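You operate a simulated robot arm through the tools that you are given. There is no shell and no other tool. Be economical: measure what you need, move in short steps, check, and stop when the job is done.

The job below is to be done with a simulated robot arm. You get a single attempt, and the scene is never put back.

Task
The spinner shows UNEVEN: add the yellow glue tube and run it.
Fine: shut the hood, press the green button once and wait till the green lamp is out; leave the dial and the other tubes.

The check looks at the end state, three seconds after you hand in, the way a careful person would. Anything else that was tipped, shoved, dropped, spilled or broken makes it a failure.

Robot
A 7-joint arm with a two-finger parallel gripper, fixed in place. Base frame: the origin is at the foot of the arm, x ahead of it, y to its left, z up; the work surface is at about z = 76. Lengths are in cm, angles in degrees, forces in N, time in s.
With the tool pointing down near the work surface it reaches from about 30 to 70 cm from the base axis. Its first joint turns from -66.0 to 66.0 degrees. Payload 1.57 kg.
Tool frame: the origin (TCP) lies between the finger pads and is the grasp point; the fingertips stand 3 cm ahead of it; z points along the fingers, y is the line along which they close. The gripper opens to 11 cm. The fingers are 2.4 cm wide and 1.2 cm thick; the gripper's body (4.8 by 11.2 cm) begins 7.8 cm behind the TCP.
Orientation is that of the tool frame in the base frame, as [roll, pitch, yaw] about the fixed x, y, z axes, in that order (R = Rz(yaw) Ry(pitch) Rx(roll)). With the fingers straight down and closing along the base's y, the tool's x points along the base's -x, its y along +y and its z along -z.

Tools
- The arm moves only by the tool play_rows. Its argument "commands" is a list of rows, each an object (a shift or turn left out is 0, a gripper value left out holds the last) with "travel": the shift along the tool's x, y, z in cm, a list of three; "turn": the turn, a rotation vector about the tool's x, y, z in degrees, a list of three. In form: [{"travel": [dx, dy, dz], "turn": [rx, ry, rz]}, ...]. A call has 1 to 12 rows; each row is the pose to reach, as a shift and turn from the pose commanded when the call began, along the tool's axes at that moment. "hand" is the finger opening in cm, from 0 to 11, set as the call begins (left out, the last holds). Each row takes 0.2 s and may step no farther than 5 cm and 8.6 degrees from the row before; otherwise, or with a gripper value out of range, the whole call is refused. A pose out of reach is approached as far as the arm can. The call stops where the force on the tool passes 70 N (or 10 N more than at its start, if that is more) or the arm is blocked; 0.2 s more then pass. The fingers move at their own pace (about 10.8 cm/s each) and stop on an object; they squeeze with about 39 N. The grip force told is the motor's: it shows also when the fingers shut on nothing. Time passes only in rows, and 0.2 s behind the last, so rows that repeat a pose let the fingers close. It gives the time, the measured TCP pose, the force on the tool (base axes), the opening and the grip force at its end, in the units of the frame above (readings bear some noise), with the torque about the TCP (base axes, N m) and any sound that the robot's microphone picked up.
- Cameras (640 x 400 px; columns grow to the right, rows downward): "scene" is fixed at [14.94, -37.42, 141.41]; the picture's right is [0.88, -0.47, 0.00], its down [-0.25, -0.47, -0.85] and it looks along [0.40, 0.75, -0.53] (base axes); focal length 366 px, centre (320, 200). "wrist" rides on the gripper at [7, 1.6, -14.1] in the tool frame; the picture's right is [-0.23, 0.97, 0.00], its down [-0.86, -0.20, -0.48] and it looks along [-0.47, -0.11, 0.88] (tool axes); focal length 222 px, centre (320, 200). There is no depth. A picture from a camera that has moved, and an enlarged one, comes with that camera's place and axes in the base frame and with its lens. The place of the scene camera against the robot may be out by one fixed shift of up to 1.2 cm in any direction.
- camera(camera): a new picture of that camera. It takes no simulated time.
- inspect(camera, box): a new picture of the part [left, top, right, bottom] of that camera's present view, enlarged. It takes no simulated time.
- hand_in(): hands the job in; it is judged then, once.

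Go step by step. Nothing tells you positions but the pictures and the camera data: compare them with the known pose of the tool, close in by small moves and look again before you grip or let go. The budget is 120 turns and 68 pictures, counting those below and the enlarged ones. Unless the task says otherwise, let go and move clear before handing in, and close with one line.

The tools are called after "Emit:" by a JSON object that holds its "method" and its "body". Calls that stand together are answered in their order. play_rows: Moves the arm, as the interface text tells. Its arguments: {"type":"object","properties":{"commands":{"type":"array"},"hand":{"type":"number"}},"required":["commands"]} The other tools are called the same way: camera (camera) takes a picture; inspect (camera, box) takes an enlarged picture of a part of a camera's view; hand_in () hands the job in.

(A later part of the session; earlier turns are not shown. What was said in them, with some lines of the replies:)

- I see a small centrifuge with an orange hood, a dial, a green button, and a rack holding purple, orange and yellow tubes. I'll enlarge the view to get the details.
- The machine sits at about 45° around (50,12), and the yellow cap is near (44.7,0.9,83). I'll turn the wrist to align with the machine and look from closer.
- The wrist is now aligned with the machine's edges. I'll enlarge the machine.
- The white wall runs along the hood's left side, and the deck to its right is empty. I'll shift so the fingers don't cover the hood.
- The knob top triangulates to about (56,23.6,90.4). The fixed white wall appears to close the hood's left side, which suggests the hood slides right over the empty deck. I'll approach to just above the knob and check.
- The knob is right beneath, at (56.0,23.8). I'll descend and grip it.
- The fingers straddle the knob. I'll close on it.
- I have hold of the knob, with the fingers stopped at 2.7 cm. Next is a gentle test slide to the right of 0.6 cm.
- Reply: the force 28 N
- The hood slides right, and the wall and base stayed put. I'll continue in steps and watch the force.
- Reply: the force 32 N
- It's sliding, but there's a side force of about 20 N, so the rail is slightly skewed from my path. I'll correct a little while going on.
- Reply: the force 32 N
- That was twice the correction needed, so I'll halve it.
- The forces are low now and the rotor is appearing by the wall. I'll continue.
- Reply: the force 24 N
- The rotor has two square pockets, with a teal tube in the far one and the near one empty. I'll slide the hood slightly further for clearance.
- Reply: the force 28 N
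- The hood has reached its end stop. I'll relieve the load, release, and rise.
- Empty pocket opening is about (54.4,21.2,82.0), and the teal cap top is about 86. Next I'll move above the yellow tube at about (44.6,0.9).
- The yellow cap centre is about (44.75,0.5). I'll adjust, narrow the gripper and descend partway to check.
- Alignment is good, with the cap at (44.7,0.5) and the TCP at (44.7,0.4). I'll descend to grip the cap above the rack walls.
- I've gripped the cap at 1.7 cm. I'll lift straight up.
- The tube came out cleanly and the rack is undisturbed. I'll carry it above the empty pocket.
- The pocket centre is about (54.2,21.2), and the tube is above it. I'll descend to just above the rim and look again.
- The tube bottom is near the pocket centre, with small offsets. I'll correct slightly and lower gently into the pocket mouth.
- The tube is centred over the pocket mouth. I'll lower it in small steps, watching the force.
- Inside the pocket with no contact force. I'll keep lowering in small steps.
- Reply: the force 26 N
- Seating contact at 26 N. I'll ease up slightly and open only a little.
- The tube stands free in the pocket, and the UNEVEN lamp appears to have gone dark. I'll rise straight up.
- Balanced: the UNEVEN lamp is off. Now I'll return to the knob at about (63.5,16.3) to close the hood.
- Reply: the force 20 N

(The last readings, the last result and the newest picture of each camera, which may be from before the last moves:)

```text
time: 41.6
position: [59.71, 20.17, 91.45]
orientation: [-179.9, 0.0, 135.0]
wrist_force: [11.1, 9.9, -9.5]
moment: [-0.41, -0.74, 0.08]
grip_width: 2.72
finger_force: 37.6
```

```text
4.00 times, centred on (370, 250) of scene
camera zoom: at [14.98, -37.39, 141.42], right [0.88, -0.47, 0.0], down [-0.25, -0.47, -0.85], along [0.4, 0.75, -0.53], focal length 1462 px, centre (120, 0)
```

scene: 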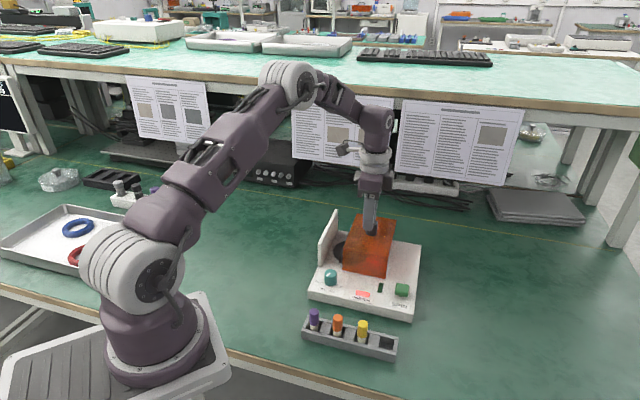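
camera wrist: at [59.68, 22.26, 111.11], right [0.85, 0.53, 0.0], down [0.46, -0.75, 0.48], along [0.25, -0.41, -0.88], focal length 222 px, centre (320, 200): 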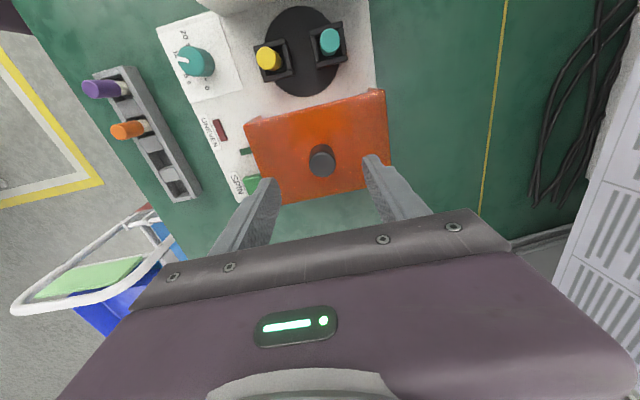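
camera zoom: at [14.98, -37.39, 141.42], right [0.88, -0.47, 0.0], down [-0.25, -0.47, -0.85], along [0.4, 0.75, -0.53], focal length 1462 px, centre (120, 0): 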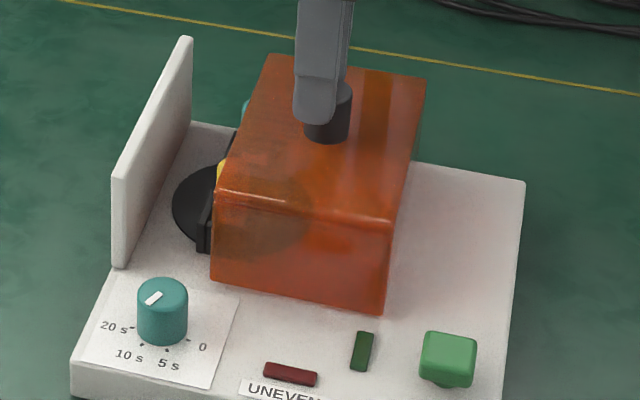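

The hood is closing smoothly over both tubes. I'll continue.

Emit:
{"method": "play_rows", "body": {"commands": [{"travel": [0, 0.07, 0.03]}, {"travel": [0.5, 0.07, 0.03]}, {"travel": [1, 0.07, 0.03]}, {"travel": [1.5, 0.07, 0.03]}, {"travel": [2, 0.07, 0.03]}, {"travel": [2.5, 0.07, 0.03]}, {"travel": [3, 0.07, 0.03]}, {"travel": [3.5, 0.07, 0.03]}, {"travel": [3.5, 0.07, 0.03]}]}}

```text
time: 43.6
position: [57.17, 22.8, 91.49]
orientation: [-179.9, 0.0, 135.0]
wrist_force: [-1.0, -1.0, -4.5]
moment: [-0.16, -0.42, 0.02]
grip_width: 2.77
finger_force: 37.9
```

Emit:
{"method": "play_rows", "body": {"commands": [{"travel": [0.4, 0, 0]}, {"travel": [0.8, 0, 0]}, {"travel": [1.2, 0, 0]}, {"travel": [1.4, 0, 0]}, {"travel": [1.4, 0, 0]}]}}

Emit:
{"method": "inspect", "body": {"camera": "scene", "box": [290, 200, 440, 294]}}

```text
time: 44.8
position: [56.15, 23.65, 91.49]
orientation: [-179.9, 0.0, 135.0]
wrist_force: [-12.6, -10.8, 18.3]
moment: [-0.24, 0.4, -0.17]
grip_width: 2.71
finger_force: 37.9
```

```text
4.26 times, centred on (365, 247) of scene
camera zoom: at [14.87, -37.47, 141.41], right [0.88, -0.47, 0.0], down [-0.25, -0.47, -0.85], along [0.4, 0.75, -0.53], focal length 1556 px, centre (128, 0)
```

zoom: 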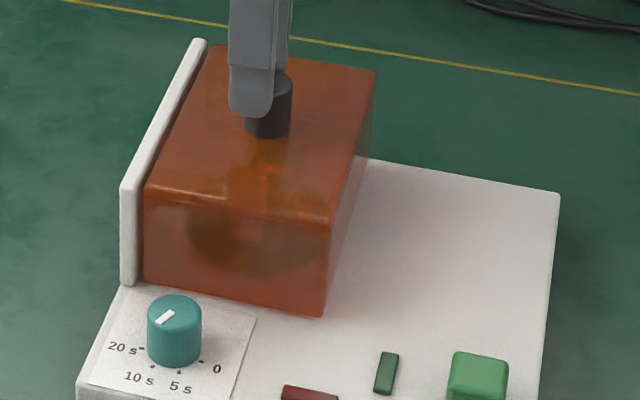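

Almost shut, with about 1 mm left. I'll push the last bit until I feel the stop.

Emit:
{"method": "play_rows", "body": {"commands": [{"travel": [0.0, -0.07, -0.08]}, {"travel": [0.1, -0.07, -0.08]}, {"travel": [0.2, -0.07, -0.08]}, {"travel": [0.2, -0.07, -0.08]}]}}

```text
time: 45.8
position: [56.14, 23.79, 91.62]
orientation: [179.9, 0.2, 135.0]
wrist_force: [4.3, -13.9, -10.2]
moment: [-0.13, -0.49, -0.13]
grip_width: 2.72
finger_force: 37.6
```

Emit:
{"method": "play_rows", "body": {"commands": [{"travel": [0.1, 0.03, 0.04]}, {"travel": [0.1, 0.03, 0.04]}]}}

Emit:
{"method": "inspect", "body": {"camera": "scene", "box": [290, 200, 440, 294]}}

```text
time: 46.4
position: [56.03, 23.77, 91.49]
orientation: [-179.9, 0.0, 135.1]
wrist_force: [14.5, -15.6, -13.1]
moment: [-0.55, -0.36, -0.03]
grip_width: 2.7
finger_force: 38.0
```

```text
4.26 times, centred on (365, 247) of scene
camera zoom: at [15.0, -37.45, 141.4], right [0.88, -0.47, 0.0], down [-0.25, -0.47, -0.85], along [0.4, 0.75, -0.53], focal length 1556 px, centre (128, 0)
```

zoom: 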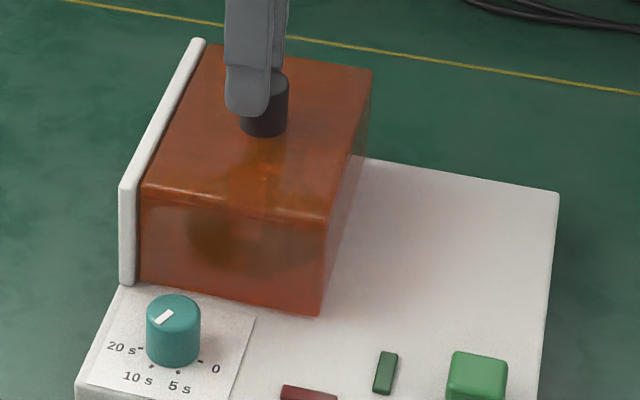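

The hood is fully shut against the wall. I'll release, rise, and go look at the green button at about (58.3,5.7).

Emit:
{"method": "play_rows", "body": {"commands": [{"travel": [-0.05, 0, 0]}, {"travel": [-0.05, 0, 0]}, {"travel": [-0.05, 0, 0]}, {"travel": [-0.05, 0, -3]}, {"travel": [-0.05, 0, -6]}, {"travel": [-0.05, 0, -6]}], "hand": 6}}

Emit:
{"method": "play_rows", "body": {"commands": [{"travel": [-3.5, -3.5, 0]}, {"travel": [-7, -7, 0]}, {"travel": [-10, -10.5, 0]}, {"travel": [-11, -11.2, 0]}, {"travel": [-11, -11.2, 4]}, {"travel": [-11, -11.2, 4]}], "hand": 0}}

Emit:
{"method": "camera", "body": {"camera": "wrist"}}

Emit:
{"method": "inspect", "body": {"camera": "scene", "box": [290, 190, 450, 320]}}

```text
time: 47.8
position: [56.01, 24.03, 97.45]
orientation: [179.9, 0.0, 135.0]
wrist_force: [-0.1, 0.5, -0.2]
moment: [0.03, 0.0, -0.01]
grip_width: 6.01
finger_force: 0.1
```

```text
time: 49.2
position: [55.79, 8.12, 93.37]
orientation: [179.9, 0.1, 135.0]
wrist_force: [0.4, -0.1, -0.1]
moment: [0.01, 0.02, -0.02]
grip_width: 0.0
finger_force: 21.4
```

```text
25 pictures are left
camera wrist: at [52.01, 14.03, 107.56], right [0.85, 0.53, 0.0], down [0.46, -0.75, 0.48], along [0.25, -0.41, -0.88], focal length 222 px, centre (320, 200)
```

wrist: 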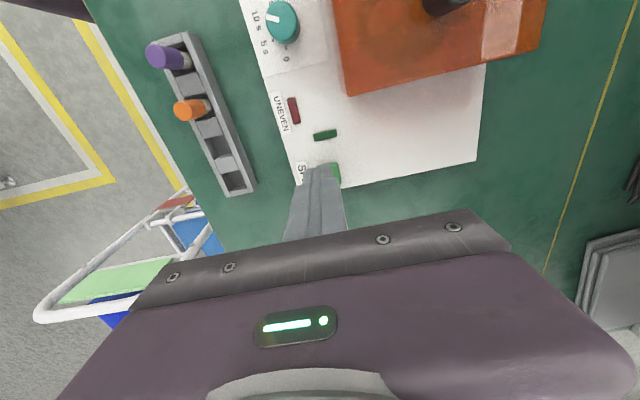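

```text
3.08 times, centred on (370, 255) of scene
camera zoom: at [14.94, -37.42, 141.41], right [0.88, -0.47, 0.0], down [-0.25, -0.47, -0.85], along [0.4, 0.75, -0.53], focal length 1125 px, centre (166, 31)
```

zoom: 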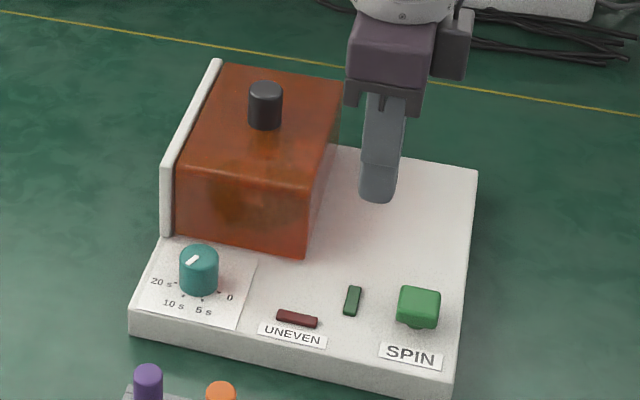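

Emit:
{"method": "play_rows", "body": {"commands": [{"travel": [-2, 0, 0]}, {"travel": [-4, 0, 0]}, {"travel": [-4, 0, 0]}]}}

Emit:
{"method": "inspect", "body": {"camera": "wrist", "box": [240, 70, 400, 190]}}

Emit:
{"method": "inspect", "body": {"camera": "scene", "box": [350, 230, 450, 310]}}

```text
time: 50.0
position: [58.78, 5.48, 93.68]
orientation: [180.0, 0.0, 134.9]
wrist_force: [-0.4, 0.1, -0.5]
moment: [-0.02, 0.03, -0.01]
grip_width: 0.0
finger_force: 21.6
```

```text
3.33 times, centred on (320, 130) of wrist
camera zoom: at [54.92, 11.42, 107.76], right [0.85, 0.53, 0.0], down [0.46, -0.75, 0.48], along [0.25, -0.41, -0.88], focal length 740 px, centre (320, 433)
```

zoom: 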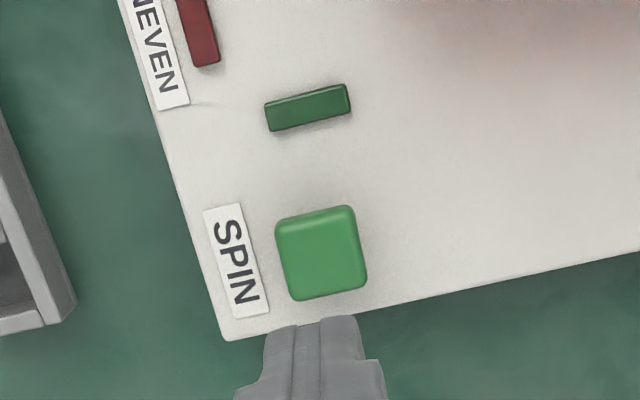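

```text
5.00 times, centred on (400, 270) of scene
camera zoom: at [14.94, -37.42, 141.41], right [0.88, -0.47, 0.0], down [-0.25, -0.47, -0.85], along [0.4, 0.75, -0.53], focal length 1828 px, centre (-80, -150)
```

zoom: 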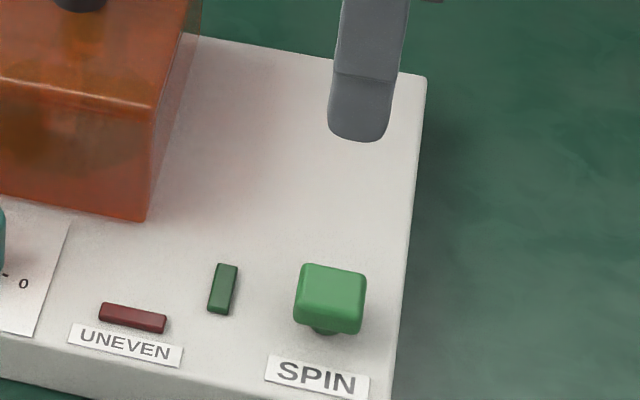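

The button is directly below, with its top near z=82.3. I'll descend to just above it.

Emit:
{"method": "play_rows", "body": {"commands": [{"travel": [0, 0, 3]}, {"travel": [0, 0, 6]}, {"travel": [0, 0, 7]}, {"travel": [0, 0, 7]}]}}

Emit:
{"method": "inspect", "body": {"camera": "scene", "box": [350, 230, 450, 310]}}

```text
time: 51.0
position: [58.73, 5.66, 86.37]
orientation: [180.0, 0.1, 135.0]
wrist_force: [0.1, -0.3, 0.7]
moment: [0.02, 0.0, 0.02]
grip_width: 0.0
finger_force: 20.9
```

```text
5.00 times, centred on (400, 270) of scene
camera zoom: at [14.94, -37.42, 141.41], right [0.88, -0.47, 0.0], down [-0.25, -0.47, -0.85], along [0.4, 0.75, -0.53], focal length 1828 px, centre (-80, -150)
```

zoom: 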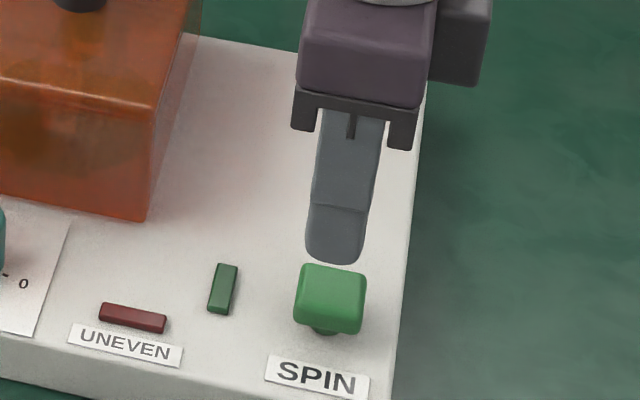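

Emit:
{"method": "play_rows", "body": {"commands": [{"travel": [0, -0.15, 0.3]}, {"travel": [0, -0.15, 0.6]}, {"travel": [0, -0.15, 0.8]}, {"travel": [0, -0.15, 1.0]}]}}

```text
time: 52.0
position: [58.52, 5.23, 85.53]
orientation: [180.0, 0.0, 135.0]
wrist_force: [0.0, -0.5, 1.3]
moment: [0.04, -0.01, 0.0]
grip_width: 0.01
finger_force: 21.1
```

Emit:
{"method": "play_rows", "body": {"commands": [{"travel": [0, 0, 0.15]}, {"travel": [0, 0, 0.3]}]}}

Emit:
{"method": "inspect", "body": {"camera": "scene", "box": [350, 230, 450, 310]}}

```text
time: 52.6
position: [58.65, 5.52, 85.28]
orientation: [180.0, 0.0, 135.0]
wrist_force: [-0.1, 0.0, -0.5]
moment: [0.02, -0.01, -0.02]
grip_width: 0.0
finger_force: 22.1
```

```text
5.00 times, centred on (400, 270) of scene
camera zoom: at [14.94, -37.42, 141.41], right [0.88, -0.47, 0.0], down [-0.25, -0.47, -0.85], along [0.4, 0.75, -0.53], focal length 1828 px, centre (-80, -150)
```

zoom: 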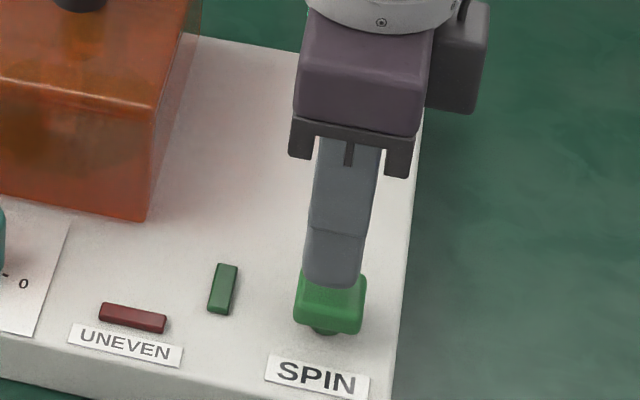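

Just about touching the button now. I'll press down in small steps.

Emit:
{"method": "play_rows", "body": {"commands": [{"travel": [0, 0, 0.15]}, {"travel": [0, 0, 0.3]}]}}

```text
time: 53.2
position: [58.46, 5.37, 84.91]
orientation: [-180.0, 0.0, 135.0]
wrist_force: [-0.3, 0.4, 0.4]
moment: [-0.03, -0.01, -0.01]
grip_width: 0.01
finger_force: 20.4
```

Emit:
{"method": "play_rows", "body": {"commands": [{"travel": [0, 0, 0.1]}, {"travel": [0, 0, 0.2]}]}}

Emit:
{"method": "inspect", "body": {"camera": "scene", "box": [350, 230, 450, 310]}}

```text
time: 53.8
position: [58.67, 5.35, 84.69]
orientation: [-180.0, 0.0, 134.9]
wrist_force: [0.2, 0.1, 0.1]
moment: [0.02, 0.02, 0.0]
grip_width: 0.0
finger_force: 21.0
```

```text
5.00 times, centred on (400, 270) of scene
camera zoom: at [14.94, -37.42, 141.41], right [0.88, -0.47, 0.0], down [-0.25, -0.47, -0.85], along [0.4, 0.75, -0.53], focal length 1828 px, centre (-80, -150)
```

zoom: 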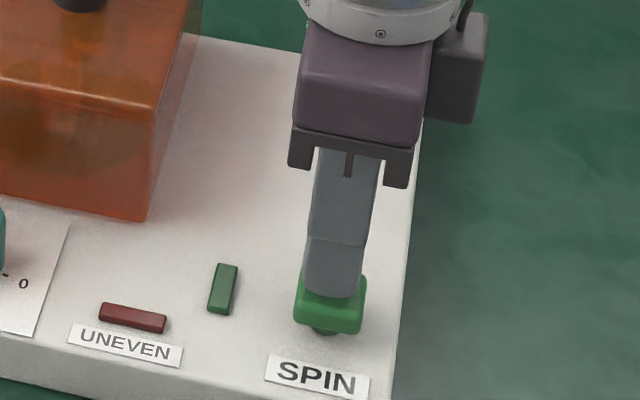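

Emit:
{"method": "play_rows", "body": {"commands": [{"travel": [0, 0, 0.1]}, {"travel": [0, 0, 0.2]}]}}

Emit:
{"method": "play_rows", "body": {"commands": [{"travel": [0, 0, 0.1]}, {"travel": [0, 0, 0.2]}]}}

Emit:
{"method": "inspect", "body": {"camera": "scene", "box": [350, 230, 450, 310]}}

```text
time: 54.4
position: [58.6, 5.34, 84.54]
orientation: [-180.0, 0.0, 135.0]
wrist_force: [0.0, 0.4, -0.1]
moment: [0.01, 0.01, -0.02]
grip_width: 0.0
finger_force: 21.1
```

```text
time: 55.0
position: [58.56, 5.31, 84.39]
orientation: [180.0, 0.1, 135.0]
wrist_force: [0.1, 0.6, -0.9]
moment: [-0.01, -0.02, -0.02]
grip_width: 0.0
finger_force: 21.5
```

```text
5.00 times, centred on (400, 270) of scene
camera zoom: at [14.94, -37.42, 141.41], right [0.88, -0.47, 0.0], down [-0.25, -0.47, -0.85], along [0.4, 0.75, -0.53], focal length 1828 px, centre (-80, -150)
```

zoom: 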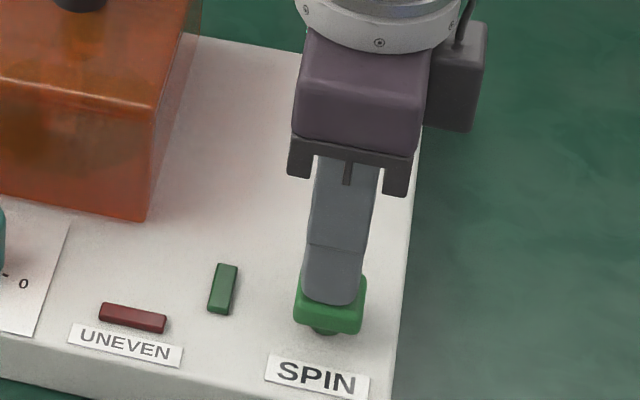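

Emit:
{"method": "play_rows", "body": {"commands": [{"travel": [0, 0, 0.1]}, {"travel": [0, 0, 0.2]}]}}

Emit:
{"method": "play_rows", "body": {"commands": [{"travel": [0, 0, 0.1]}, {"travel": [0, 0, 0.2]}]}}

Emit:
{"method": "inspect", "body": {"camera": "scene", "box": [350, 230, 450, 310]}}

```text
time: 55.6
position: [58.59, 5.28, 84.25]
orientation: [-180.0, 0.0, 135.0]
wrist_force: [0.4, -1.1, 1.0]
moment: [-0.05, -0.03, 0.01]
grip_width: 0.0
finger_force: 21.0
```

```text
time: 56.2
position: [58.74, 5.47, 83.97]
orientation: [180.0, 0.0, 135.1]
wrist_force: [-1.0, -0.7, 1.5]
moment: [-0.07, 0.0, 0.01]
grip_width: 0.0
finger_force: 21.4
```

```text
5.00 times, centred on (400, 270) of scene
camera zoom: at [14.93, -37.43, 141.41], right [0.88, -0.47, 0.0], down [-0.25, -0.47, -0.85], along [0.4, 0.75, -0.53], focal length 1828 px, centre (-80, -150)
```

zoom: 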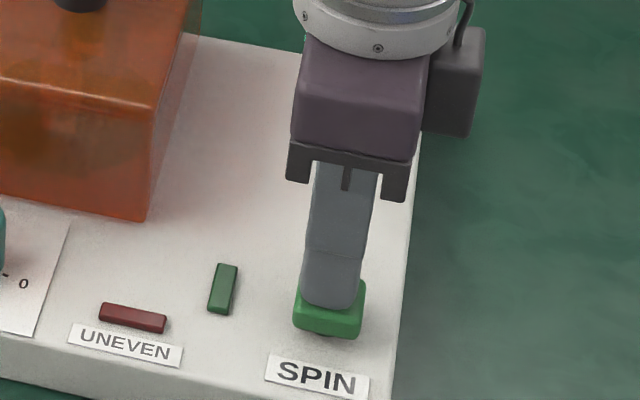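

The button is starting to move down. I'll keep pressing without a break.

Emit:
{"method": "play_rows", "body": {"commands": [{"travel": [0, 0, 0.1]}, {"travel": [0, 0, 0.2]}]}}

Emit:
{"method": "inspect", "body": {"camera": "scene", "box": [350, 230, 450, 310]}}

```text
time: 56.8
position: [58.67, 5.36, 83.85]
orientation: [180.0, 0.0, 135.0]
wrist_force: [-0.7, 1.3, 3.2]
moment: [0.02, -0.01, 0.02]
grip_width: 0.0
finger_force: 21.4
heard: click
```

```text
5.00 times, centred on (400, 270) of scene
camera zoom: at [14.93, -37.42, 141.42], right [0.88, -0.47, 0.0], down [-0.25, -0.47, -0.85], along [0.4, 0.75, -0.53], focal length 1828 px, centre (-80, -150)
```

zoom: 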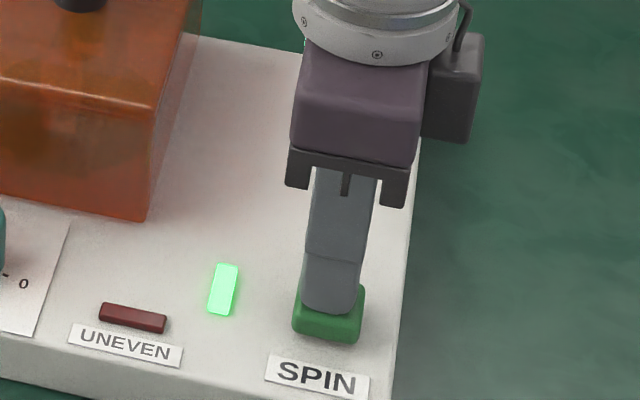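

A click was heard and the green lamp is lit. I'll raise the arm clear and wait out the spin (about 20 s).

Emit:
{"method": "play_rows", "body": {"commands": [{"travel": [0, 0, -1]}, {"travel": [0, 0, -4]}, {"travel": [0, 0, -8]}, {"travel": [0, 0, -12]}, {"travel": [0, 0, -14]}, {"travel": [0, 0, -14]}, {"travel": [0, 0, -14]}, {"travel": [0, 0, -14]}, {"travel": [0, 0, -14]}, {"travel": [0, 0, -14]}, {"travel": [0, 0, -14]}, {"travel": [0, 0, -14]}]}}

Emit:
{"method": "play_rows", "body": {"commands": [{}, {}, {}, {}, {}, {}, {}, {}, {}, {}, {}, {}]}}

Emit:
{"method": "play_rows", "body": {"commands": [{}, {}, {}, {}, {}, {}, {}, {}, {}, {}, {}, {}]}}

Emit:
{"method": "inspect", "body": {"camera": "scene", "box": [290, 200, 450, 320]}}

```text
time: 59.4
position: [58.59, 5.33, 97.5]
orientation: [-180.0, 0.0, 135.0]
wrist_force: [0.0, 0.2, 0.2]
moment: [0.0, 0.03, 0.02]
grip_width: 0.0
finger_force: 21.2
```

```text
time: 62.0
position: [58.62, 5.1, 97.5]
orientation: [180.0, -0.1, 135.1]
wrist_force: [-0.7, -0.2, -0.3]
moment: [0.01, -0.03, -0.02]
grip_width: 0.0
finger_force: 21.4
```

```text
time: 64.6
position: [58.61, 5.26, 97.41]
orientation: [-180.0, -0.1, 134.8]
wrist_force: [0.8, 0.3, -0.1]
moment: [0.03, 0.0, 0.01]
grip_width: 0.0
finger_force: 21.6
```

```text
3.33 times, centred on (370, 260) of scene
camera zoom: at [14.94, -37.42, 141.41], right [0.88, -0.47, 0.0], down [-0.25, -0.47, -0.85], along [0.4, 0.75, -0.53], focal length 1219 px, centre (153, 0)
```

zoom: 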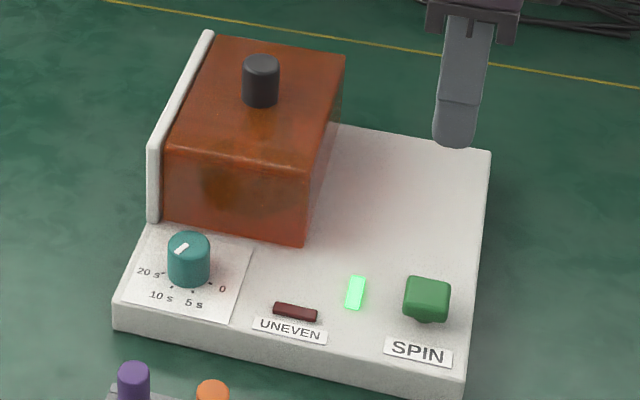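

It's running with the lamp green and UNEVEN dark. I'll keep waiting.

Emit:
{"method": "play_rows", "body": {"commands": [{}, {}, {}, {}, {}, {}, {}, {}, {}, {}, {}, {}]}}

Emit:
{"method": "play_rows", "body": {"commands": [{}, {}, {}, {}, {}, {}, {}, {}, {}, {}, {}, {}]}}

Emit:
{"method": "play_rows", "body": {"commands": [{}, {}, {}, {}, {}, {}, {}, {}, {}, {}, {}, {}]}}

Emit:
{"method": "play_rows", "body": {"commands": [{}, {}, {}, {}, {}, {}, {}, {}, {}, {}, {}, {}]}}

Emit:
{"method": "play_rows", "body": {"commands": [{}, {}, {}, {}, {}, {}, {}, {}, {}, {}, {}, {}]}}

Emit:
{"method": "inspect", "body": {"camera": "scene", "box": [290, 200, 450, 320]}}

```text
time: 67.2
position: [58.59, 5.19, 97.47]
orientation: [179.9, 0.0, 135.0]
wrist_force: [-0.4, -0.6, 0.3]
moment: [-0.04, -0.01, 0.0]
grip_width: 0.0
finger_force: 21.0
```

```text
time: 69.8
position: [58.49, 5.21, 97.53]
orientation: [-179.9, 0.0, 135.0]
wrist_force: [0.1, -0.3, 0.1]
moment: [0.03, 0.02, -0.02]
grip_width: 0.0
finger_force: 21.2
```

```text
time: 72.4
position: [58.49, 5.25, 97.52]
orientation: [179.9, 0.0, 135.0]
wrist_force: [-0.1, -0.8, -0.6]
moment: [0.03, -0.03, 0.01]
grip_width: 0.0
finger_force: 21.4
```

```text
time: 75.0
position: [58.6, 5.17, 97.52]
orientation: [-180.0, -0.1, 135.0]
wrist_force: [-0.1, -0.2, 0.4]
moment: [-0.03, 0.01, 0.02]
grip_width: 0.01
finger_force: 20.9
```

```text
time: 77.6
position: [58.59, 5.18, 97.52]
orientation: [-179.9, 0.0, 135.0]
wrist_force: [0.8, -0.5, -0.2]
moment: [0.02, 0.0, -0.01]
grip_width: 0.01
finger_force: 21.4
```

```text
3.33 times, centred on (370, 260) of scene
camera zoom: at [14.94, -37.42, 141.41], right [0.88, -0.47, 0.0], down [-0.25, -0.47, -0.85], along [0.4, 0.75, -0.53], focal length 1219 px, centre (153, 0)
```

zoom: 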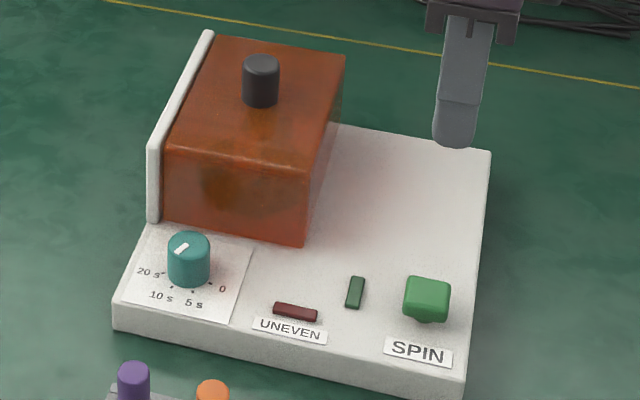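

The green lamp is out, UNEVEN is off, the hood is shut and the arm is clear, so I'm handing in.

Emit:
{"method": "hand_in", "body": {}}

```text
The job is handed in.
```

The yellow tube is in the spinner, the hood is shut, and one press of the green button ran the spin until the green lamp went out; the UNEVEN lamp stayed off, and I left the dial and the other tubes alone.
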